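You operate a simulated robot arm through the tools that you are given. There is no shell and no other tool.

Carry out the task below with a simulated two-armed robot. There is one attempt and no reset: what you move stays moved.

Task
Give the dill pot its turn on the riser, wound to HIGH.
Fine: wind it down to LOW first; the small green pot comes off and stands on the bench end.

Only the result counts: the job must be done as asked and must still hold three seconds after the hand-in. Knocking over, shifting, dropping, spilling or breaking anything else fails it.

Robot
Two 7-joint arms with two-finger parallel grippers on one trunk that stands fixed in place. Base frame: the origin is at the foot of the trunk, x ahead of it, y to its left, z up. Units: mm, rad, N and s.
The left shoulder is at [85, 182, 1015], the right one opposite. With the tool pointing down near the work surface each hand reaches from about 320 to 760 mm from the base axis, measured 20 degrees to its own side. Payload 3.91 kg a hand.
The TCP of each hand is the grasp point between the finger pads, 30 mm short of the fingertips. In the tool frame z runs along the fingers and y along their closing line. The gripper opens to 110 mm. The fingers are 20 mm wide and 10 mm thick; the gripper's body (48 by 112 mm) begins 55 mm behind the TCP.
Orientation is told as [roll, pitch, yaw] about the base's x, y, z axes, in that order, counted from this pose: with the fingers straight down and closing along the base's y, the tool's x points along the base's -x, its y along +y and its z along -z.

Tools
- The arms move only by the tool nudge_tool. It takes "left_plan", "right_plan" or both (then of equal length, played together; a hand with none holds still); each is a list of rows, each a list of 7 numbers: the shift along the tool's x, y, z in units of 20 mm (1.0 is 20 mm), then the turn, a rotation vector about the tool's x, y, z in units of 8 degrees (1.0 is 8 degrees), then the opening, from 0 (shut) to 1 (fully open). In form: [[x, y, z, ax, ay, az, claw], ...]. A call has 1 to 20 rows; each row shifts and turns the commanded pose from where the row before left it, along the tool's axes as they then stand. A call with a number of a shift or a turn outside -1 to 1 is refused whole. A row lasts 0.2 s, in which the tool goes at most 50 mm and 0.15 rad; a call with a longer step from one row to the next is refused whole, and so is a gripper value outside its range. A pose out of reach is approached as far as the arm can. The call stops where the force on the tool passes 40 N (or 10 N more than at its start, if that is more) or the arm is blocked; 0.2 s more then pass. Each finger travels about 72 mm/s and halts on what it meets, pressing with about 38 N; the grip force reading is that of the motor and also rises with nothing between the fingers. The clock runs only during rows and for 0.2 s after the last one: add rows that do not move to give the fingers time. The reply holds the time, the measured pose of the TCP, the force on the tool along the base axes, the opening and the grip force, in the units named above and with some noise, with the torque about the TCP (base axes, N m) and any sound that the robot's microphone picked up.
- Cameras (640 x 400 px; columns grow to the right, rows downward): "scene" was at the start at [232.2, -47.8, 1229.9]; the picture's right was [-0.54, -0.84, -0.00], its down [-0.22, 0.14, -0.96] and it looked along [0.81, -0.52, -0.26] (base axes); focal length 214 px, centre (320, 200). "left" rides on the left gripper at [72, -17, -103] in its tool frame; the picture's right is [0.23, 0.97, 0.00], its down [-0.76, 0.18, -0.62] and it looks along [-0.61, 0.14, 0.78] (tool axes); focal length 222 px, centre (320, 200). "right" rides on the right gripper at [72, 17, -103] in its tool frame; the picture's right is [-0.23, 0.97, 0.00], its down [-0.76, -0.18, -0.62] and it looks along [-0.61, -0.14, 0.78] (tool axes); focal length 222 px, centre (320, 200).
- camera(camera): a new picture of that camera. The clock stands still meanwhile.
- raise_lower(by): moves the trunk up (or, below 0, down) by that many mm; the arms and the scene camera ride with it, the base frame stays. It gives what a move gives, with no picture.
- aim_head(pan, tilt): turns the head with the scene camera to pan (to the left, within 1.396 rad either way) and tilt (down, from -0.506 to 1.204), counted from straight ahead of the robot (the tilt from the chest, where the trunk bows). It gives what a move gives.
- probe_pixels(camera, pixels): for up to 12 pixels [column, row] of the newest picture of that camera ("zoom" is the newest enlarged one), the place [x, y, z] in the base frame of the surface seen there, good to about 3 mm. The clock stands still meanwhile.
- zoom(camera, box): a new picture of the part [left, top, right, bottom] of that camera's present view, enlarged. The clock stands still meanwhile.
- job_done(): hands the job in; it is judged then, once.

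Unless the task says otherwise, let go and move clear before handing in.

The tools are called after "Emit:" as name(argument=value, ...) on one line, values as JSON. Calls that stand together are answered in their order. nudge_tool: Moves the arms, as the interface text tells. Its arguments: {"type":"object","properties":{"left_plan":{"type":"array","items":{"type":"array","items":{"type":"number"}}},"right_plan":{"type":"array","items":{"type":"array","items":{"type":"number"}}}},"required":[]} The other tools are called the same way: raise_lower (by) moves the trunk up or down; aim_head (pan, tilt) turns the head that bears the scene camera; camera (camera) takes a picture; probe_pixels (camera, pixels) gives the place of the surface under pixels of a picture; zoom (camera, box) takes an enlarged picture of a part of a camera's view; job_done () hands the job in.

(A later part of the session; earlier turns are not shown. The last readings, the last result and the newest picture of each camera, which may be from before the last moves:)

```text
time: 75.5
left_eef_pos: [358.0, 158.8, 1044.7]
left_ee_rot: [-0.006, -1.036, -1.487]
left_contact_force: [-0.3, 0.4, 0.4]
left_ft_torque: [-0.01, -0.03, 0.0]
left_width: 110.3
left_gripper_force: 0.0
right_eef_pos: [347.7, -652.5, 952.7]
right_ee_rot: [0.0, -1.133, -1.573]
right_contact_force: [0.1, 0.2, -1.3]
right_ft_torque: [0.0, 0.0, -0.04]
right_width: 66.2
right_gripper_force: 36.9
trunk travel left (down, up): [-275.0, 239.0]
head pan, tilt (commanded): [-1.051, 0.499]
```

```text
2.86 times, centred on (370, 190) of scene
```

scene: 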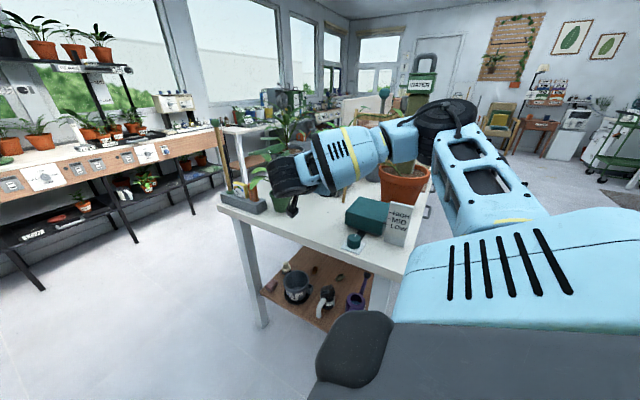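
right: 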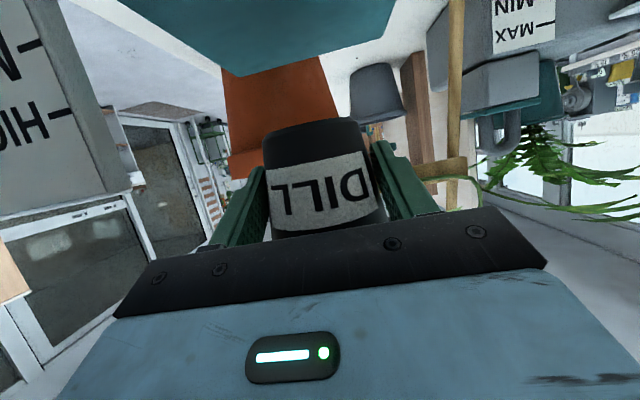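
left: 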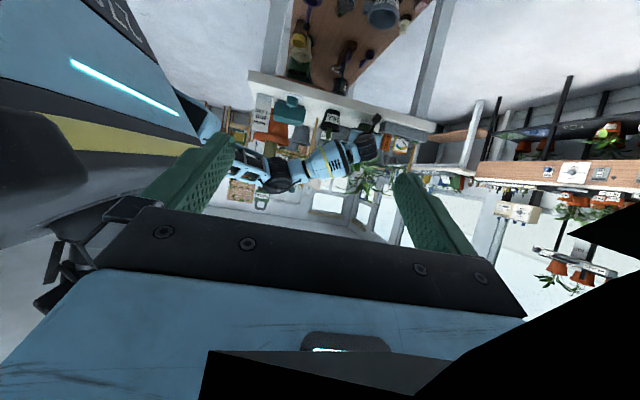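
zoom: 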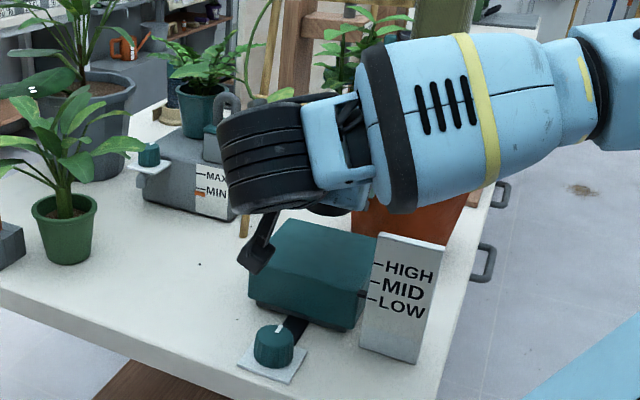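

Dill hangs over the riser at (347.7,-659.5); I'll trim 2.5 mm in x and 2 mm in y to centre it, then lower 48 mm.

Emit:
nudge_tool(right_plan=[[-0.042, 0.125, 0.09, 0, 0, 0, 0.4], [0.5438, 0, 0.2536, 0, 0, 0, 0.4], [0.5438, 0, 0.2536, 0, 0, 0, 0.4], [0.5438, 0, 0.2536, 0, 0, 0, 0.4], [0.5438, 0, 0.2536, 0, 0, 0, 0.4], [0, 0, 0, 0, 0, 0, 0.4]])

Emit:
camera(camera="right")

```text
time: 76.9
left_eef_pos: [358.5, 158.2, 1046.1]
left_ee_rot: [-0.003, -1.035, -1.488]
left_contact_force: [0.6, -1.0, -0.4]
left_ft_torque: [0.01, 0.0, 0.01]
left_width: 109.9
left_gripper_force: 0.1
right_eef_pos: [352.8, -655.0, 905.7]
right_ee_rot: [-0.001, -1.135, -1.572]
right_contact_force: [1.5, -0.2, -1.4]
right_ft_torque: [0.03, 0.02, 0.03]
right_width: 66.4
right_gripper_force: 38.1
trunk travel left (down, up): [-275.0, 239.0]
head pan, tilt (commanded): [-1.051, 0.499]
```

```text
taken
```

right: 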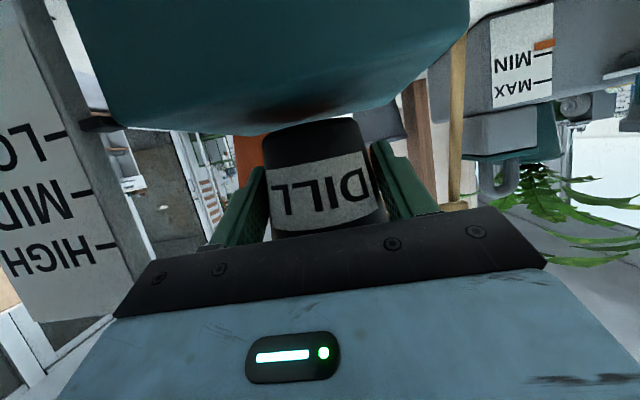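

The dill is about 8 mm above the riser, centred at ≈(352,-662). I'll lower in small steps until contact.

Emit:
nudge_tool(right_plan=[[0.1133, -0.05, 0.0528, 0, 0, 0, 0.4], [0.0906, 0, 0.0423, 0, 0, 0, 0.4], [0.0906, 0, 0.0423, 0, 0, 0, 0.4], [0, 0, 0, 0, 0, 0, 0.4]])

```text
time: 77.9
left_eef_pos: [358.6, 157.7, 1045.5]
left_ee_rot: [-0.005, -1.033, -1.485]
left_contact_force: [-0.2, 0.4, -0.3]
left_ft_torque: [-0.04, 0.01, 0.01]
left_width: 109.8
left_gripper_force: 0.2
right_eef_pos: [351.6, -655.0, 898.3]
right_ee_rot: [0.0, -1.134, -1.576]
right_contact_force: [0.3, -0.4, -0.9]
right_ft_torque: [-0.01, -0.01, -0.01]
right_width: 66.0
right_gripper_force: 37.8
trunk travel left (down, up): [-275.0, 239.0]
head pan, tilt (commanded): [-1.051, 0.499]
```

TCP z=898.3 with only the pot's weight felt; continuing in 1 mm steps.

Emit:
nudge_tool(right_plan=[[0.0453, 0, 0.0211, 0, 0, 0, 0.4], [0.0453, 0, 0.0211, 0, 0, 0, 0.4], [0, 0, 0, 0, 0, 0, 0.4]])

```text
time: 78.7
left_eef_pos: [358.8, 158.3, 1045.2]
left_ee_rot: [-0.005, -1.036, -1.486]
left_contact_force: [0.1, 0.2, -0.1]
left_ft_torque: [-0.01, -0.04, 0.01]
left_width: 110.1
left_gripper_force: 0.2
right_eef_pos: [350.3, -656.7, 897.1]
right_ee_rot: [-0.002, -1.134, -1.572]
right_contact_force: [0.4, 0.1, -2.2]
right_ft_torque: [0.01, 0.0, 0.01]
right_width: 66.1
right_gripper_force: 37.4
trunk travel left (down, up): [-275.0, 239.0]
head pan, tilt (commanded): [-1.051, 0.499]
```

No contact yet (-2.2 N); two more 1 mm steps.

Emit:
nudge_tool(right_plan=[[0.0453, 0, 0.0211, 0, 0, 0, 0.4], [0.0453, 0, 0.0211, 0, 0, 0, 0.4], [0, 0, 0, 0, 0, 0, 0.4]])

Emit:
zoom(camera="right", box=[220, 90, 420, 210])

```text
time: 79.5
left_eef_pos: [357.6, 159.2, 1045.3]
left_ee_rot: [-0.004, -1.035, -1.487]
left_contact_force: [0.3, -0.7, 0.1]
left_ft_torque: [0.02, 0.02, -0.02]
left_width: 110.1
left_gripper_force: 0.0
right_eef_pos: [350.0, -654.8, 895.6]
right_ee_rot: [0.004, -1.137, -1.578]
right_contact_force: [-1.0, -1.7, 8.3]
right_ft_torque: [-0.06, 0.28, 0.05]
right_width: 66.2
right_gripper_force: 37.6
trunk travel left (down, up): [-275.0, 239.0]
head pan, tilt (commanded): [-1.051, 0.499]
```

```text
3.20 times, centred on (320, 150) of right
```

zoom: 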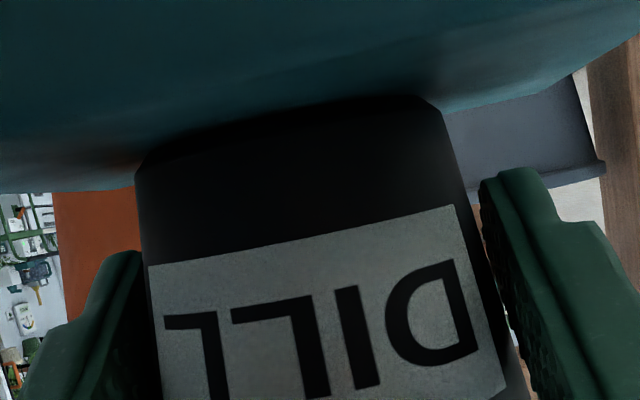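

The upward force rose to 8 N: the dill stands on the riser. I'll ease up half a millimetre and open the fingers.

Emit:
nudge_tool(right_plan=[[-0.022, 0, -0.0105, 0, 0, 0, 0.4], [0, 0, 0, 0, 0, 0, 0.58], [0, 0, 0, 0, 0, 0, 0.62], [0, 0, 0, 0, 0, 0, 0.67], [0, 0, 0, 0, 0, 0, 0.72], [0, 0, 0, 0, 0, 0, 0.75], [0, 0, 0, 0, 0, 0, 0.75]])

Emit:
camera(camera="right")

```text
time: 81.1
left_eef_pos: [358.2, 158.1, 1044.3]
left_ee_rot: [-0.006, -1.036, -1.487]
left_contact_force: [1.0, -0.2, -0.9]
left_ft_torque: [0.01, -0.01, 0.0]
left_width: 110.1
left_gripper_force: 0.0
right_eef_pos: [351.6, -655.8, 896.4]
right_ee_rot: [-0.001, -1.134, -1.574]
right_contact_force: [0.6, 0.5, 0.6]
right_ft_torque: [0.01, 0.0, 0.0]
right_width: 82.8
right_gripper_force: 0.1
trunk travel left (down, up): [-275.0, 239.0]
head pan, tilt (commanded): [-1.051, 0.499]
```

```text
taken
```

right: 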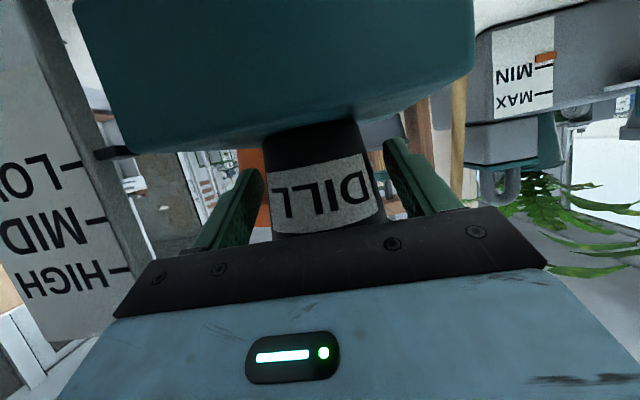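

Fingers are free of the pot on both sides and the pot stands still. I'll back out along the finger axis.

Emit:
nudge_tool(right_plan=[[0, 0, 0, 0, 0, 0, 0.83], [0, 0, -0.3, 0, 0, 0, 0.83], [0, 0, -0.6, 0, 0, 0, 0.83], [0, 0, -0.8, 0, 0, 0, 0.83], [0, 0, -1, 0, 0, 0, 0.83], [0, 0, -1, 0, 0, 0, 0.83], [0, 0, -1, 0, 0, 0, 0.83], [0, 0, -0.8, 0, 0, 0, 0.83], [0, 0, 0, 0, 0, 0, 0.83]])

Emit:
camera(camera="right")

Emit:
zoom(camera="scene", box=[290, 120, 450, 260])

```text
time: 83.1
left_eef_pos: [357.7, 158.7, 1044.5]
left_ee_rot: [-0.006, -1.035, -1.488]
left_contact_force: [0.2, -0.6, 0.0]
left_ft_torque: [0.0, -0.03, -0.01]
left_width: 110.2
left_gripper_force: 0.0
right_eef_pos: [350.6, -556.4, 941.4]
right_ee_rot: [0.001, -1.134, -1.572]
right_contact_force: [0.8, -0.3, -0.7]
right_ft_torque: [-0.01, 0.03, 0.0]
right_width: 91.2
right_gripper_force: 0.1
trunk travel left (down, up): [-275.0, 239.0]
head pan, tilt (commanded): [-1.051, 0.499]
```

```text
taken
```

right: 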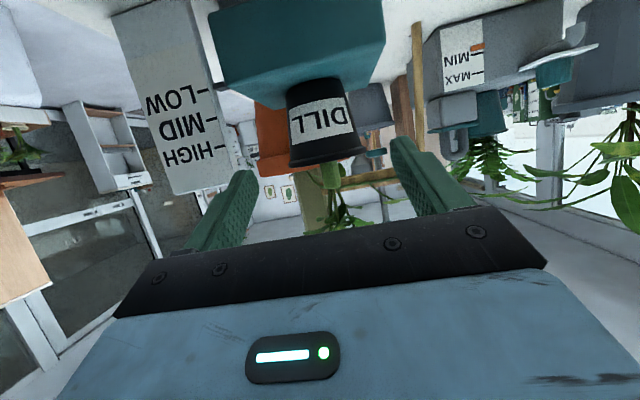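

```text
2.86 times, centred on (370, 190) of scene
```

zoom: 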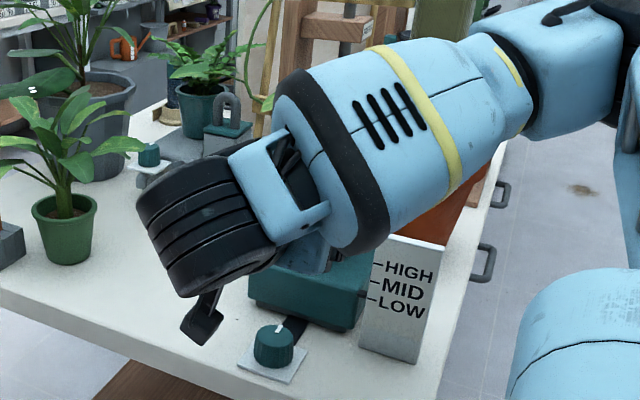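

Dill stands upright on the riser. Now back to the knob: I'll retreat a bit more and rotate the hand to the near-vertical 15° lean used before.

Emit:
nudge_tool(right_plan=[[0, 0, -1, 0, 0, 0, 0.7], [0, 0, -1, 0, 0, 0, 0.7], [0, 0, -1, 0, 0, 0, 0.7], [0, 0, 0, 0, 0.893, 0, 0.7], [0, 0, 0, 0, 0.893, 0, 0.7], [0, 0, 0, 0, 0.893, 0, 0.7], [0, 0, 0, 0, 0.893, 0, 0.7], [0, 0, 0, 0, 0.893, 0, 0.7], [0, 0, 0, 0, 0.893, 0, 0.7], [0, 0, 0, 0, 0.893, 0, 0.7], [0, 0, 0, 0, 0, 0, 0.7]])

Emit:
camera(camera="right")

Emit:
camera(camera="scene")

```text
time: 85.5
left_eef_pos: [358.3, 158.2, 1045.1]
left_ee_rot: [-0.004, -1.033, -1.487]
left_contact_force: [0.0, -0.5, 0.4]
left_ft_torque: [0.03, 0.05, 0.01]
left_width: 110.0
left_gripper_force: 0.1
right_eef_pos: [350.6, -500.6, 967.8]
right_ee_rot: [0.001, -0.261, -1.572]
right_contact_force: [0.2, -0.1, -0.3]
right_ft_torque: [-0.03, 0.03, -0.01]
right_width: 77.1
right_gripper_force: 0.0
trunk travel left (down, up): [-275.0, 239.0]
head pan, tilt (commanded): [-1.051, 0.499]
```

```text
taken
```

right: 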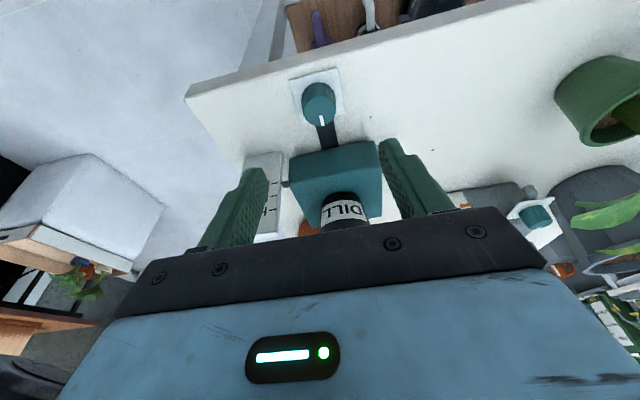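

```text
taken
```

scene: 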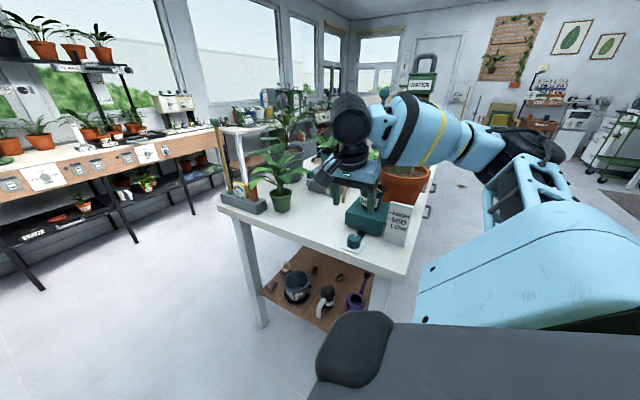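

The hand is at yaw -90°, lean 15°, and the knob's marker now points toward the riser (320,120), 180° from its start. I'll descend 130 mm along the axis around the knob.

Emit:
nudge_tool(right_plan=[[0, 0, 1, 0, 0, 0, 0.7], [0, 0, 1, 0, 0, 0, 0.7], [0, 0, 1, 0, 0, 0, 0.7], [0, 0, 1, 0, 0, 0, 0.7], [0, 0, 1, 0, 0, 0, 0.7], [0, 0, 0.8, 0, 0, 0, 0.7], [0, 0, 0.5, 0, 0, 0, 0.7], [0, 0, 0, 0, 0, 0, 0.7]])

Emit:
camera(camera="right")

Emit:
zoom(camera="scene", box=[290, 130, 450, 260])

```text
time: 87.3
left_eef_pos: [358.6, 157.8, 1044.8]
left_ee_rot: [-0.006, -1.036, -1.487]
left_contact_force: [-0.6, -0.3, 0.1]
left_ft_torque: [-0.02, 0.03, 0.01]
left_width: 110.0
left_gripper_force: 0.0
right_eef_pos: [352.2, -535.8, 847.2]
right_ee_rot: [0.002, -0.261, -1.574]
right_contact_force: [-0.4, 0.0, -1.0]
right_ft_torque: [0.0, -0.03, 0.04]
right_width: 76.9
right_gripper_force: 0.0
trunk travel left (down, up): [-275.0, 239.0]
head pan, tilt (commanded): [-1.051, 0.499]
```

```text
taken
```

right: 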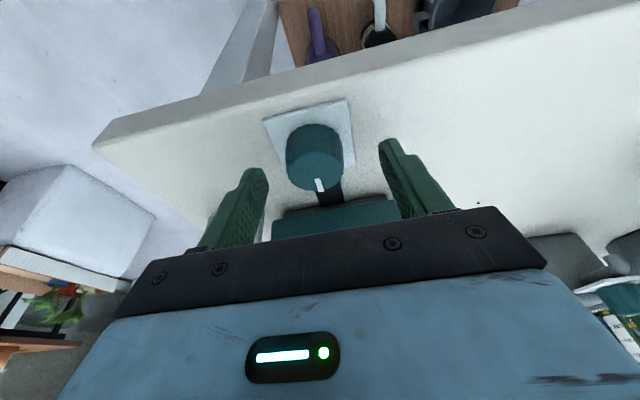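

```text
3.08 times, centred on (370, 195) of scene
```

zoom: 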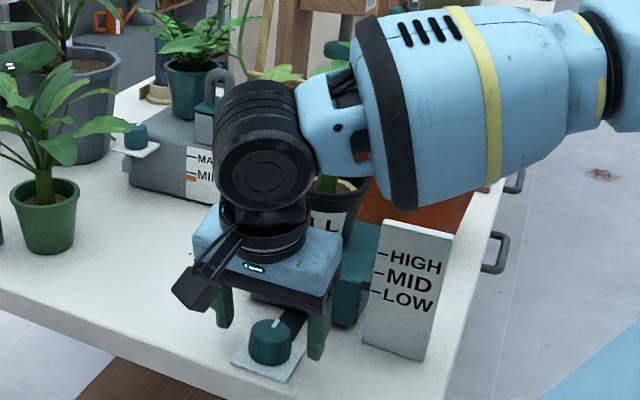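

The fingers flank the knob at z=847. Before turning I'll check how far the forearm is from the dill plant, since the plant will rise 40 mm.

Emit:
probe_pixels(camera="zoom", pixels=[[400, 205], [450, 195], [380, 100], [350, 190], [330, 185], [320, 215], [300, 160], [500, 150], [270, 100], [290, 72], [400, 60], [560, 100]])

Emit:
zoom(camera="left", box=[240, 80, 360, 210])

```text
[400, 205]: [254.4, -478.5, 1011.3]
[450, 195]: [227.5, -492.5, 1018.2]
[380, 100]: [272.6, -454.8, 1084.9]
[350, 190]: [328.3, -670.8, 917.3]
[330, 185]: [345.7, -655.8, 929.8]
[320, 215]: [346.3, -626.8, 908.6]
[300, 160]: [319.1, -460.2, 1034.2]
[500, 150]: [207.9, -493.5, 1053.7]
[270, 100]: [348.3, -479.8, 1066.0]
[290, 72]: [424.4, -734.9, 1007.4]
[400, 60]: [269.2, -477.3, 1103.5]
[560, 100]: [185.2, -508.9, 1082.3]
```

```text
3.08 times, centred on (300, 145) of left
```

zoom: 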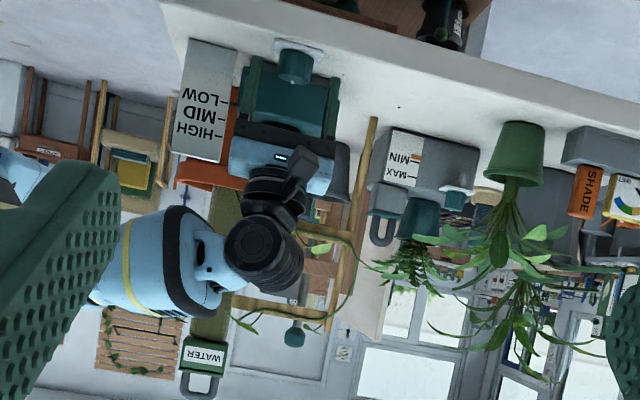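

The forearm lies at x≲270, y≈-480 to -560, clear of the dill (x 294-406, y<-606). I'll lower the last 6 mm, then swing the open fingers 60° counter-clockwise to start the first clockwise stroke.

Emit:
nudge_tool(right_plan=[[0.08, -0.085, 0.3, 0, 0, 0, 0.65], [0, 0, 0, -0.2426, 0, -0.9056, 0.65], [0, 0, 0, -0.2426, 0, -0.9056, 0.65], [0, 0, 0, -0.2426, 0, -0.9056, 0.65], [0, 0, 0, -0.2426, 0, -0.9056, 0.65], [0, 0, 0, -0.2426, 0, -0.9056, 0.65], [0, 0, 0, -0.2426, 0, -0.9056, 0.65], [0, 0, 0, -0.2426, 0, -0.9056, 0.65], [0, 0, 0, -0.2426, 0, -0.9056, 0.65], [0, 0, 0, 0, 0, 0, 0.65]])

Emit:
camera(camera="right")

```text
time: 89.5
left_eef_pos: [358.1, 158.9, 1046.3]
left_ee_rot: [-0.006, -1.036, -1.488]
left_contact_force: [-0.4, 0.0, 0.0]
left_ft_torque: [-0.03, 0.0, -0.01]
left_width: 110.1
left_gripper_force: 0.0
right_eef_pos: [349.8, -533.6, 841.3]
right_ee_rot: [0.001, -0.262, -0.526]
right_contact_force: [-0.2, 1.0, -1.1]
right_ft_torque: [0.0, 0.01, -0.02]
right_width: 71.9
right_gripper_force: 0.1
trunk travel left (down, up): [-275.0, 239.0]
head pan, tilt (commanded): [-1.051, 0.499]
```

```text
taken
```

right: 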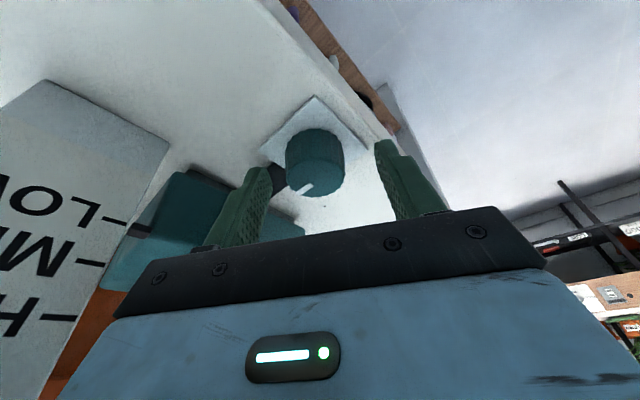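

The pointer sits on the LOW line in this view. I'll close on the knob and turn it 60° clockwise.

Emit:
nudge_tool(right_plan=[[-0.075, -0.065, 0, 0, 0, 0, 0.4], [0, 0, 0, 0, 0, 0, 0.2], [0, 0, 0, 0, 0, 0, 0.2], [0, 0, 0, 0, 0, 0, 0.2], [0, 0, 0, 0.2426, 0, 0.9056, 0.2], [0, 0, 0, 0.2426, 0, 0.9056, 0.2], [0, 0, 0, 0.2426, 0, 0.9056, 0.2], [0, 0, 0, 0.2426, 0, 0.9056, 0.2], [0, 0, 0, 0.2426, 0, 0.9056, 0.2], [0, 0, 0, 0.2426, 0, 0.9056, 0.2], [0, 0, 0, 0.2426, 0, 0.9056, 0.2], [0, 0, 0, 0.2426, 0, 0.9056, 0.2], [0, 0, 0, 0, 0, 0, 0.2]])

Emit:
camera(camera="right")

Emit:
zoom(camera="scene", box=[310, 150, 430, 260])

```text
time: 92.3
left_eef_pos: [357.6, 156.5, 1045.9]
left_ee_rot: [-0.004, -1.034, -1.489]
left_contact_force: [1.1, 0.8, -0.4]
left_ft_torque: [-0.01, 0.02, -0.04]
left_width: 110.0
left_gripper_force: 0.0
right_eef_pos: [350.7, -535.9, 841.7]
right_ee_rot: [0.003, -0.263, -1.576]
right_contact_force: [1.8, -13.7, 20.4]
right_ft_torque: [-0.89, -0.07, -0.02]
right_width: 36.8
right_gripper_force: 45.0
trunk travel left (down, up): [-275.0, 239.0]
head pan, tilt (commanded): [-1.051, 0.499]
```

```text
taken
```

right: 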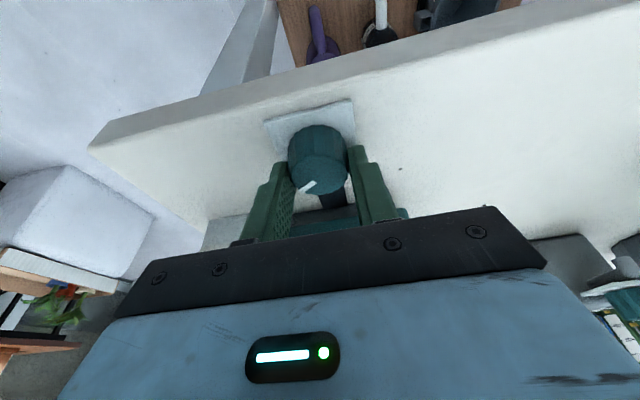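

```text
3.64 times, centred on (370, 205) of scene
```

zoom: 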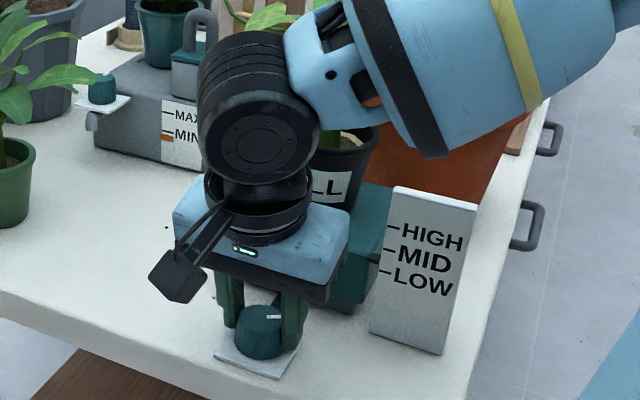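

The pointer has risen between LOW and MID (zoom 375,258), and the marker turned with the grip. I'll continue 60° clockwise to yaw -150°.

Emit:
nudge_tool(right_plan=[[0, 0, 0, 0.2426, 0, 0.9056, 0.2], [0, 0, 0, 0.2426, 0, 0.9056, 0.2], [0, 0, 0, 0.2426, 0, 0.9056, 0.2], [0, 0, 0, 0.2426, 0, 0.9056, 0.2], [0, 0, 0, 0.2426, 0, 0.9056, 0.2], [0, 0, 0, 0.2426, 0, 0.9056, 0.2], [0, 0, 0, 0.2426, 0, 0.9056, 0.2], [0, 0, 0, 0.2426, 0, 0.9056, 0.2], [0, 0, 0, 0, 0, 0, 0.2]])

Emit:
camera(camera="right")

Emit:
zoom(camera="scene", box=[310, 150, 430, 260])

```text
time: 94.3
left_eef_pos: [359.7, 158.8, 1044.4]
left_ee_rot: [-0.005, -1.036, -1.485]
left_contact_force: [0.6, 0.0, 0.2]
left_ft_torque: [0.01, -0.01, 0.01]
left_width: 109.8
left_gripper_force: 0.0
right_eef_pos: [351.3, -536.3, 839.0]
right_ee_rot: [0.005, -0.262, -2.622]
right_contact_force: [16.4, -12.4, 22.1]
right_ft_torque: [-0.82, -0.36, 0.02]
right_width: 36.9
right_gripper_force: 45.1
trunk travel left (down, up): [-275.0, 239.0]
head pan, tilt (commanded): [-1.051, 0.499]
```

```text
taken
```

right: 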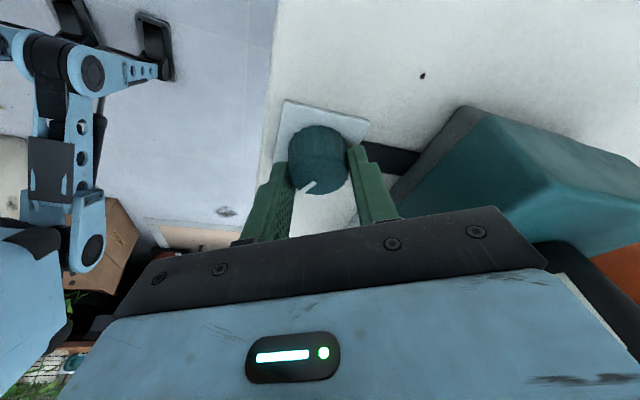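

```text
3.64 times, centred on (370, 205) of scene
```

zoom: 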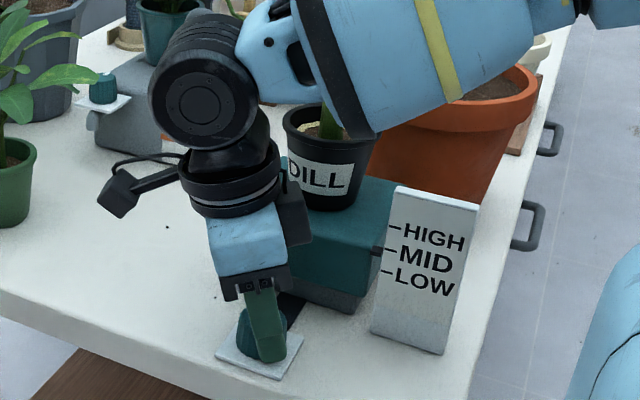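

The pointer is at ≈MID level now (zoom 376,250); dill stands upright. The forearm passes near the dill's top in this pose, so I'll probe that before releasing.

Emit:
probe_pixels(camera="zoom", pixels=[[360, 130], [330, 60], [420, 90], [300, 30], [270, 100], [340, 128], [330, 170], [375, 250], [350, 200], [245, 150], [295, 205], [500, 40]])

Emit:
zoom(camera="left", box=[240, 80, 360, 210])

```text
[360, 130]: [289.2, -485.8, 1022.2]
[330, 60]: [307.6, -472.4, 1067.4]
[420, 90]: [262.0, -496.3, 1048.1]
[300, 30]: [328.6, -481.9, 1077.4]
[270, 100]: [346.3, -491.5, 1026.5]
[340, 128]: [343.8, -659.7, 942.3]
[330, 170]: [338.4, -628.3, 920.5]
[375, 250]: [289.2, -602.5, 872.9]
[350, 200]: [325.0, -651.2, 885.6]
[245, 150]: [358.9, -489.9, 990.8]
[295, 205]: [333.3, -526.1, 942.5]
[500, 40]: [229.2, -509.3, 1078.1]
```

```text
3.08 times, centred on (300, 145) of left
```

zoom: 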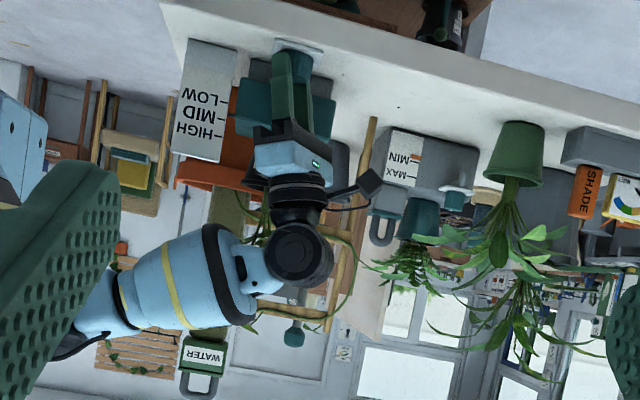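

The forearm's far side is at y≈-560 to -580, still ≥25 mm from the dill leaves (y<-606). The fingertips press slightly (22 N up), so I'll release, raise 4 mm, and swing back 120° for the next stroke.

Emit:
nudge_tool(right_plan=[[0, 0, 0, 0, 0, 0, 0.45], [0, 0, 0, 0, 0, 0, 0.65], [0, 0, -0.2, 0, 0, 0, 0.65], [0, 0, 0, -0.2426, 0, -0.9056, 0.65], [0, 0, 0, -0.2426, 0, -0.9056, 0.65], [0, 0, 0, -0.2426, 0, -0.9056, 0.65], [0, 0, 0, -0.2426, 0, -0.9056, 0.65], [0, 0, 0, -0.2426, 0, -0.9056, 0.65], [0, 0, 0, -0.2426, 0, -0.9056, 0.65], [0, 0, 0, -0.2426, 0, -0.9056, 0.65], [0, 0, 0, -0.2426, 0, -0.9056, 0.65], [0, 0, 0, -0.2426, 0, -0.9056, 0.65], [0, 0, 0, -0.2426, 0, -0.9056, 0.65], [0, 0, 0, -0.2426, 0, -0.9056, 0.65], [0, 0, 0, -0.2426, 0, -0.9056, 0.65], [0, 0, 0, -0.2426, 0, -0.9056, 0.65], [0, 0, 0, -0.2426, 0, -0.9056, 0.65], [0, 0, 0, -0.2426, 0, -0.9056, 0.65], [0, 0, 0, -0.2426, 0, -0.9056, 0.65], [0, 0, 0, 0, 0, 0, 0.65]])

Emit:
camera(camera="right")

Emit:
zoom(camera="scene", box=[370, 190, 410, 230])

```text
time: 98.5
left_eef_pos: [358.8, 157.9, 1045.2]
left_ee_rot: [-0.005, -1.035, -1.488]
left_contact_force: [0.3, 0.1, 0.3]
left_ft_torque: [-0.01, 0.03, 0.01]
left_width: 110.0
left_gripper_force: 0.1
right_eef_pos: [349.2, -535.4, 845.0]
right_ee_rot: [-0.001, -0.262, -0.527]
right_contact_force: [0.0, -0.2, -1.0]
right_ft_torque: [-0.02, 0.02, 0.03]
right_width: 71.7
right_gripper_force: 0.0
trunk travel left (down, up): [-275.0, 239.0]
head pan, tilt (commanded): [-1.051, 0.499]
```

```text
taken
```

right: 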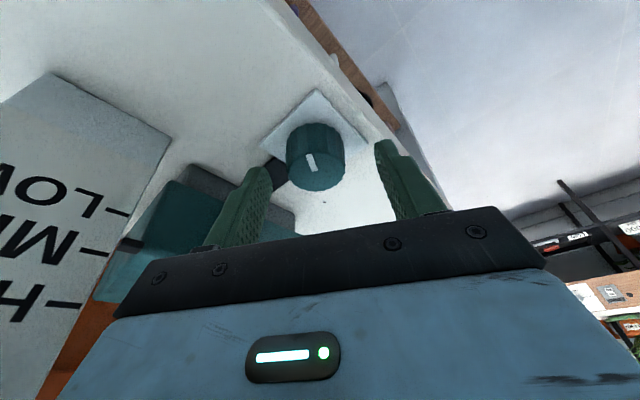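

```text
10.00 times, centred on (390, 210) of scene
```

zoom: 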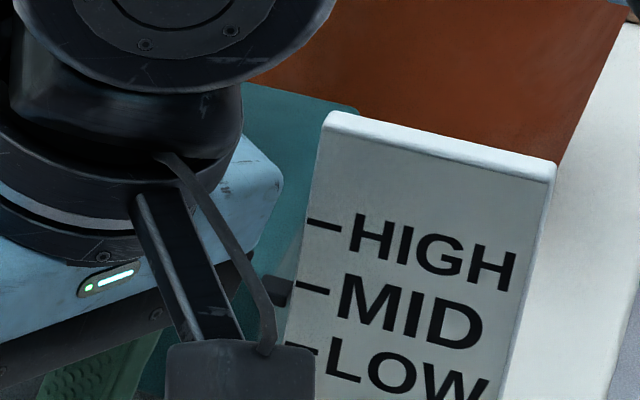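

The pointer is about 7 mm below MID (≈876), matching 9° per mm. Second stroke: close and turn 112° clockwise.

Emit:
nudge_tool(right_plan=[[0, 0, 0, 0, 0, 0, 0.4], [0, 0, 0, 0, 0, 0, 0.2], [0, 0, 0, 0, 0, 0, 0.2], [0, 0, 0, 0, 0, 0, 0.2], [0, 0, 0, 0.2426, 0, 0.9056, 0.2], [0, 0, 0, 0.2426, 0, 0.9056, 0.2], [0, 0, 0, 0.2426, 0, 0.9056, 0.2], [0, 0, 0, 0.2426, 0, 0.9056, 0.2], [0, 0, 0, 0.2426, 0, 0.9056, 0.2], [0, 0, 0, 0.2426, 0, 0.9056, 0.2], [0, 0, 0, 0.2426, 0, 0.9056, 0.2], [0, 0, 0, 0.2426, 0, 0.9056, 0.2], [0, 0, 0, 0.2426, 0, 0.9056, 0.2], [0, 0, 0, 0.2426, 0, 0.9056, 0.2], [0, 0, 0, 0.2426, 0, 0.9056, 0.2], [0, 0, 0, 0.2426, 0, 0.9056, 0.2], [0, 0, 0, 0.2426, 0, 0.9056, 0.2], [0, 0, 0, 0.2426, 0, 0.9056, 0.2], [0, 0, 0, 0.2426, 0, 0.9056, 0.2], [0, 0, 0, 0, 0, 0, 0.2]])

Emit:
camera(camera="right")

Emit:
zoom(camera="scene", box=[310, 150, 430, 260])

```text
time: 102.7
left_eef_pos: [358.4, 157.8, 1046.9]
left_ee_rot: [-0.005, -1.033, -1.487]
left_contact_force: [0.0, 0.5, 0.6]
left_ft_torque: [0.02, -0.01, 0.0]
left_width: 109.7
left_gripper_force: 0.1
right_eef_pos: [350.3, -535.8, 844.4]
right_ee_rot: [0.002, -0.262, -2.494]
right_contact_force: [5.5, -15.6, 12.2]
right_ft_torque: [-0.73, -0.14, 0.01]
right_width: 36.7
right_gripper_force: 45.3
trunk travel left (down, up): [-275.0, 239.0]
head pan, tilt (commanded): [-1.051, 0.499]
```

```text
taken
```

right: 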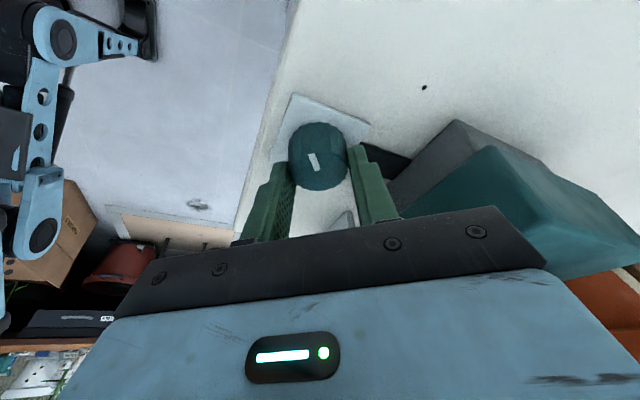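

```text
3.64 times, centred on (370, 205) of scene
```

zoom: 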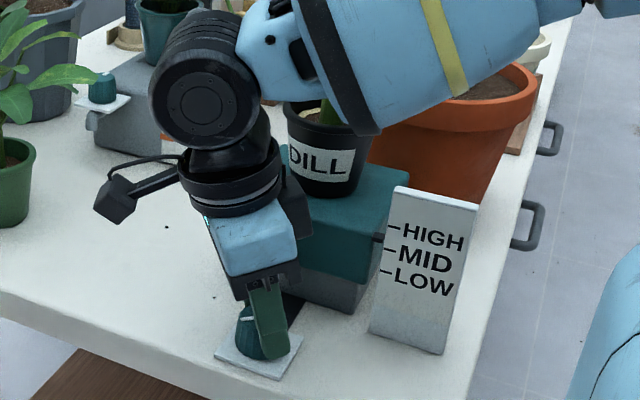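

The pointer is now ≈6 mm above MID (≈889). I'll release, swing back 120° counter-clockwise with open fingers, and measure.

Emit:
nudge_tool(right_plan=[[0, 0, 0, 0, 0, 0, 0.45], [0, 0, 0, 0, 0, 0, 0.65], [0, 0, 0, 0, 0, 0, 0.65], [0, 0, 0, -0.2426, 0, -0.9056, 0.65], [0, 0, 0, -0.2426, 0, -0.9056, 0.65], [0, 0, 0, -0.2426, 0, -0.9056, 0.65], [0, 0, 0, -0.2426, 0, -0.9056, 0.65], [0, 0, 0, -0.2426, 0, -0.9056, 0.65], [0, 0, 0, -0.2426, 0, -0.9056, 0.65], [0, 0, 0, -0.2426, 0, -0.9056, 0.65], [0, 0, 0, -0.2426, 0, -0.9056, 0.65], [0, 0, 0, -0.2426, 0, -0.9056, 0.65], [0, 0, 0, -0.2426, 0, -0.9056, 0.65], [0, 0, 0, -0.2426, 0, -0.9056, 0.65], [0, 0, 0, -0.2426, 0, -0.9056, 0.65], [0, 0, 0, -0.2426, 0, -0.9056, 0.65], [0, 0, 0, -0.2426, 0, -0.9056, 0.65], [0, 0, 0, -0.2426, 0, -0.9056, 0.65], [0, 0, 0, -0.2426, 0, -0.9056, 0.65], [0, 0, 0, 0, 0, 0, 0.65]])

Emit:
zoom(camera="scene", box=[370, 190, 410, 230])

Emit:
probe_pixels(camera="zoom", pixels=[[283, 245], [283, 250], [283, 255], [275, 248], [290, 252], [330, 225], [315, 285], [300, 100], [330, 90], [280, 120]])

```text
time: 106.9
left_eef_pos: [358.4, 157.2, 1045.1]
left_ee_rot: [-0.004, -1.036, -1.487]
left_contact_force: [0.0, 0.9, 0.2]
left_ft_torque: [-0.05, 0.01, -0.01]
left_width: 110.0
left_gripper_force: 0.1
right_eef_pos: [351.2, -535.1, 843.9]
right_ee_rot: [-0.001, -0.262, -0.394]
right_contact_force: [-0.7, 1.3, -0.4]
right_ft_torque: [-0.04, 0.0, 0.0]
right_width: 71.5
right_gripper_force: 0.0
trunk travel left (down, up): [-275.0, 239.0]
head pan, tilt (commanded): [-1.051, 0.499]
```

```text
10.00 times, centred on (390, 210) of scene
```

zoom: 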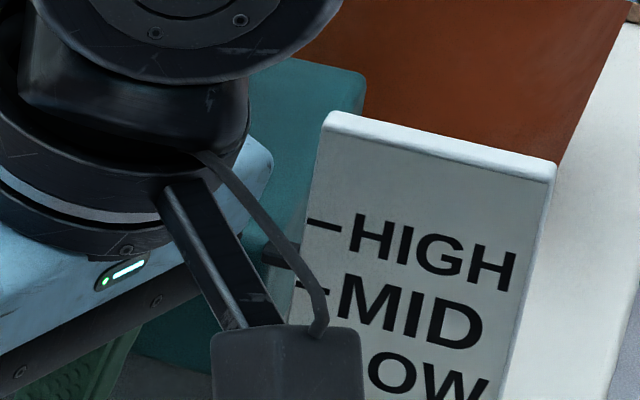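

```text
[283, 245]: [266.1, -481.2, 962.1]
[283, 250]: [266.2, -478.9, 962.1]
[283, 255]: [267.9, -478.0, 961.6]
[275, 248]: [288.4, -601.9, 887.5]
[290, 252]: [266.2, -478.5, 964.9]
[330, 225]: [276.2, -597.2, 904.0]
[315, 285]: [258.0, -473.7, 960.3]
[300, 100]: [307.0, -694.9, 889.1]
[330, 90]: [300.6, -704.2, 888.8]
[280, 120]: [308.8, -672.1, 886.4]
```

The cap top reads ≈888.5 and HIGH is 903, so ≈128° remain. Third stroke: close and turn 112.5° clockwise.

Emit:
nudge_tool(right_plan=[[0, 0, 0, 0, 0, 0, 0.4], [0, 0, 0, 0, 0, 0, 0.2], [0, 0, 0, 0, 0, 0, 0.2], [0, 0, 0, 0, 0, 0, 0.2], [0, 0, 0, 0.2426, 0, 0.9056, 0.2], [0, 0, 0, 0.2426, 0, 0.9056, 0.2], [0, 0, 0, 0.2426, 0, 0.9056, 0.2], [0, 0, 0, 0.2426, 0, 0.9056, 0.2], [0, 0, 0, 0.2426, 0, 0.9056, 0.2], [0, 0, 0, 0.2426, 0, 0.9056, 0.2], [0, 0, 0, 0.2426, 0, 0.9056, 0.2], [0, 0, 0, 0.2426, 0, 0.9056, 0.2], [0, 0, 0, 0.2426, 0, 0.9056, 0.2], [0, 0, 0, 0.2426, 0, 0.9056, 0.2], [0, 0, 0, 0.2426, 0, 0.9056, 0.2], [0, 0, 0, 0.2426, 0, 0.9056, 0.2], [0, 0, 0, 0.2426, 0, 0.9056, 0.2], [0, 0, 0, 0.2426, 0, 0.9056, 0.2], [0, 0, 0, 0.2426, 0, 0.9056, 0.2], [0, 0, 0, 0, 0, 0, 0.2]])

Emit:
zoom(camera="scene", box=[310, 150, 430, 260])

Emit:
zoom(camera="scene", box=[370, 190, 410, 230])

Emit:
probe_pixels(camera="zoom", pixels=[[285, 215], [285, 220], [290, 218], [295, 222], [310, 90], [330, 75], [250, 150], [330, 225], [315, 285], [280, 210], [280, 218], [345, 80]])

```text
time: 111.1
left_eef_pos: [357.0, 157.1, 1045.9]
left_ee_rot: [-0.004, -1.033, -1.488]
left_contact_force: [-0.6, 0.0, 0.2]
left_ft_torque: [-0.01, -0.01, -0.04]
left_width: 109.9
left_gripper_force: 0.1
right_eef_pos: [351.0, -536.2, 843.4]
right_ee_rot: [0.003, -0.264, -2.361]
right_contact_force: [-2.3, -22.7, 15.1]
right_ft_torque: [-1.21, 0.32, 0.0]
right_width: 36.8
right_gripper_force: 45.1
trunk travel left (down, up): [-275.0, 239.0]
head pan, tilt (commanded): [-1.051, 0.499]
```

```text
3.64 times, centred on (370, 205) of scene
```

zoom: 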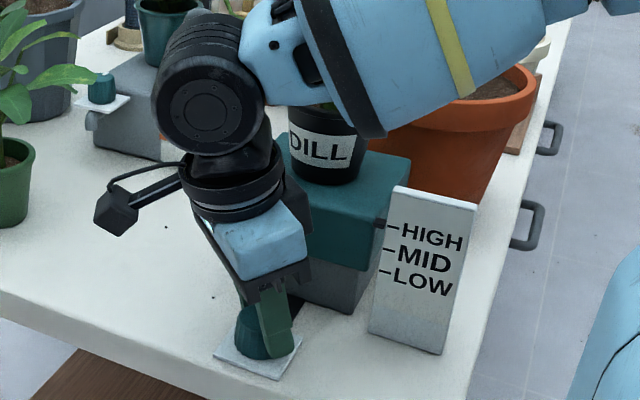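

```text
10.00 times, centred on (390, 210) of scene
```

zoom: 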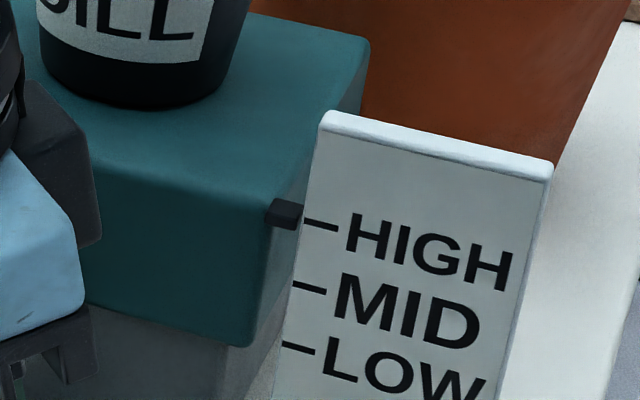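

```text
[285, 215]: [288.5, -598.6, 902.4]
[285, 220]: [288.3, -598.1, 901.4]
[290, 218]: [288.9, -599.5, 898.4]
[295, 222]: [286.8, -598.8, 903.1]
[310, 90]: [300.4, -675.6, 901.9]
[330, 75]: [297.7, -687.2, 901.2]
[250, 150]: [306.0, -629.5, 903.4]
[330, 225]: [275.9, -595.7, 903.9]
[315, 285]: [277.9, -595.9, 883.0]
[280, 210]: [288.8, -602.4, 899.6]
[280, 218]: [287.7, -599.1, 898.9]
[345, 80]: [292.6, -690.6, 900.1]
```

Pointer ≈900.5-901, cap top ≈901.6: about 1.7 mm (15°) short of HIGH. I'll turn the last 15°.

Emit:
nudge_tool(right_plan=[[0, 0, 0, 0.2426, 0, 0.9056, 0.2], [0, 0, 0, 0.2426, 0, 0.9056, 0.2], [0, 0, 0, 0, 0, 0, 0.2]])

Emit:
zoom(camera="scene", box=[370, 190, 410, 230])

Emit:
probe_pixels(camera="zoom", pixels=[[285, 205], [285, 210], [290, 212], [295, 214], [310, 90], [330, 75], [250, 150], [330, 225], [315, 285], [280, 205], [280, 212], [345, 80]])

```text
time: 111.9
left_eef_pos: [357.4, 158.1, 1045.6]
left_ee_rot: [-0.003, -1.034, -1.488]
left_contact_force: [-0.5, 0.5, -0.1]
left_ft_torque: [-0.02, 0.01, -0.01]
left_width: 110.0
left_gripper_force: 0.0
right_eef_pos: [349.7, -537.5, 843.8]
right_ee_rot: [0.004, -0.263, -2.623]
right_contact_force: [-2.5, -23.6, 15.3]
right_ft_torque: [-1.22, 0.47, 0.0]
right_width: 36.7
right_gripper_force: 44.8
trunk travel left (down, up): [-275.0, 239.0]
head pan, tilt (commanded): [-1.051, 0.499]
```

```text
10.00 times, centred on (390, 210) of scene
```

zoom: 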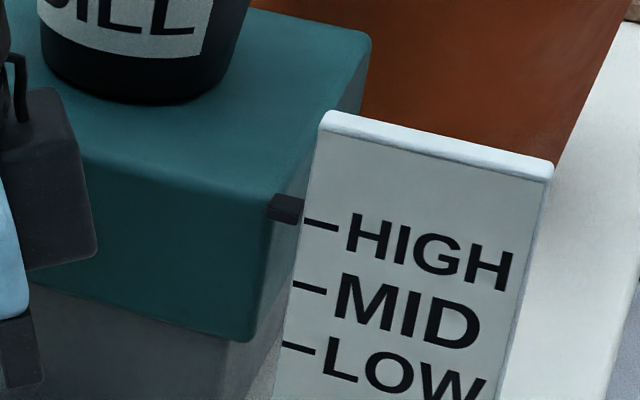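

```text
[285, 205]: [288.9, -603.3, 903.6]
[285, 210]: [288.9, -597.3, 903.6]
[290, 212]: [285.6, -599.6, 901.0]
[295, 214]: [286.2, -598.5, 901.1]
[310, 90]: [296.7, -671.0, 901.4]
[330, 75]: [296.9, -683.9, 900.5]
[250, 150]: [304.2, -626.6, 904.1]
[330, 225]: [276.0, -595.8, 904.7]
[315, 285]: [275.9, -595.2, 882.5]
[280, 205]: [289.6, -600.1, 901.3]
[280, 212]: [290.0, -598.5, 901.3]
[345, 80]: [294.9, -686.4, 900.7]
```

The pointer (285,208) now stands to the HIGH line exactly as it stood to MID at the start, and reads ≈902-903. I'll release the knob and withdraw along the finger axis.

Emit:
nudge_tool(right_plan=[[0, 0, 0, 0, 0, 0, 0.36], [0, 0, 0, 0, 0, 0, 0.5], [0, 0, 0, 0, 0, 0, 0.65], [0, 0, 0, 0, 0, 0, 0.65], [0, 0, -0.5, 0, 0, 0, 0.65], [0, 0, -1, 0, 0, 0, 0.65], [0, 0, -1, 0, 0, 0, 0.65], [0, 0, -1, 0, 0, 0, 0.65], [0, 0, -1, 0, 0, 0, 0.65], [0, 0, -1, 0, 0, 0, 0.65], [0, 0, 0, 0, 0, 0, 0.65]])

Emit:
camera(camera="scene")

Emit:
camera(camera="right")

Emit:
zoom(camera="scene", box=[310, 150, 430, 260])

```text
time: 114.3
left_eef_pos: [358.1, 158.4, 1044.5]
left_ee_rot: [-0.005, -1.035, -1.487]
left_contact_force: [0.6, -0.9, 0.0]
left_ft_torque: [-0.01, -0.01, -0.03]
left_width: 110.1
left_gripper_force: 0.0
right_eef_pos: [375.3, -520.8, 949.5]
right_ee_rot: [0.0, -0.261, -2.619]
right_contact_force: [0.5, 0.7, -0.5]
right_ft_torque: [0.02, 0.04, -0.03]
right_width: 71.6
right_gripper_force: 0.0
trunk travel left (down, up): [-275.0, 239.0]
head pan, tilt (commanded): [-1.051, 0.499]
```

```text
taken
```

scene: 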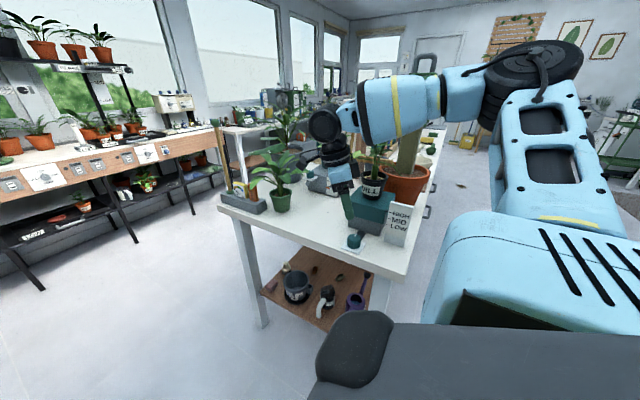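

```text
taken
```

right: 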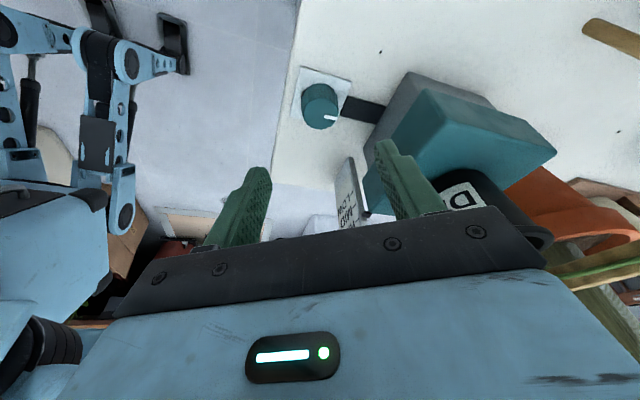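

```text
3.64 times, centred on (370, 205) of scene
```

zoom: 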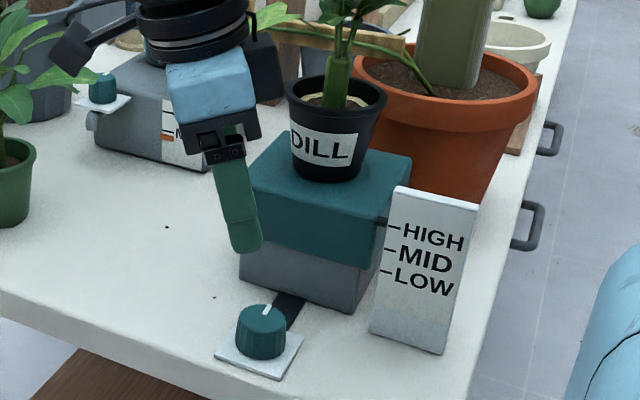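

The dill stands upright on the riser at HIGH and the green pot on the bench end. I'll move the right hand well clear toward me and up.

Emit:
nudge_tool(right_plan=[[0.22, -0.814, -0.354, 0, 0, 0, 0.65], [0.22, -0.814, -0.354, 0, 0, 0, 0.65], [0.22, -0.814, -0.354, 0, 0, 0, 0.65], [0.22, -0.814, -0.354, 0, 0, 0, 0.65], [0.22, -0.814, -0.354, 0, 0, 0, 0.65], [0.22, -0.814, -0.354, 0, 0, 0, 0.65], [0.22, -0.814, -0.354, 0, 0, 0, 0.65], [0, 0, 0, 0, 0, 0, 0.65]])

Emit:
camera(camera="scene")

Emit:
zoom(camera="scene", box=[200, 100, 450, 270])

Emit:
zoom(camera="left", box=[240, 70, 420, 200])

```text
time: 116.1
left_eef_pos: [358.3, 158.3, 1045.1]
left_ee_rot: [-0.007, -1.035, -1.487]
left_contact_force: [0.0, 0.7, 1.0]
left_ft_torque: [0.01, -0.03, -0.03]
left_width: 110.1
left_gripper_force: 0.0
right_eef_pos: [355.7, -400.8, 989.4]
right_ee_rot: [0.001, -0.262, -2.619]
right_contact_force: [-0.2, -0.7, 0.3]
right_ft_torque: [-0.02, 0.02, 0.01]
right_width: 71.7
right_gripper_force: 0.1
trunk travel left (down, up): [-275.0, 239.0]
head pan, tilt (commanded): [-1.051, 0.499]
```

```text
taken
```

scene: 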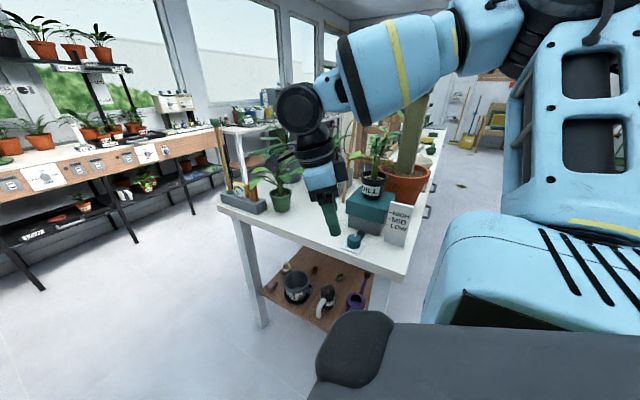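

```text
2.35 times, centred on (325, 185) of scene
```

zoom: 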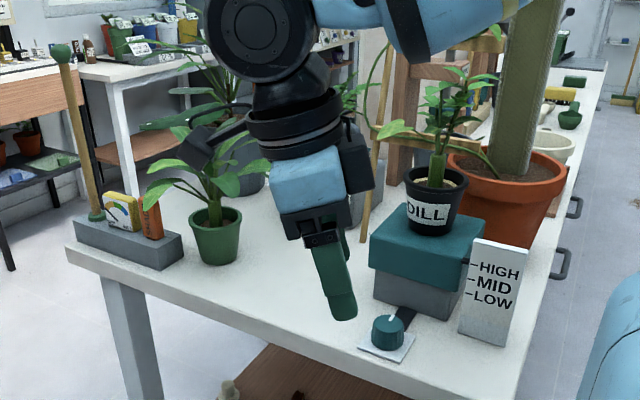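

```text
3.08 times, centred on (330, 135) of left
```

zoom: 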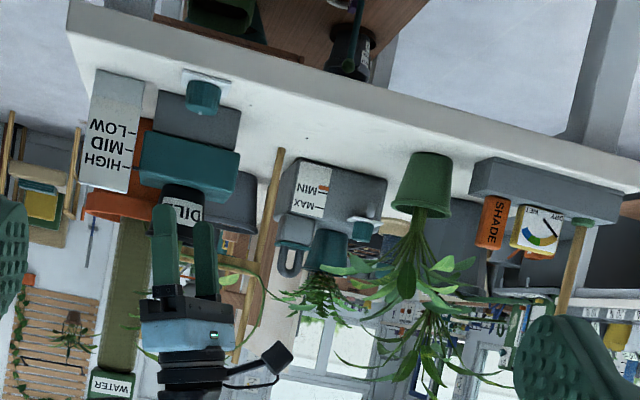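

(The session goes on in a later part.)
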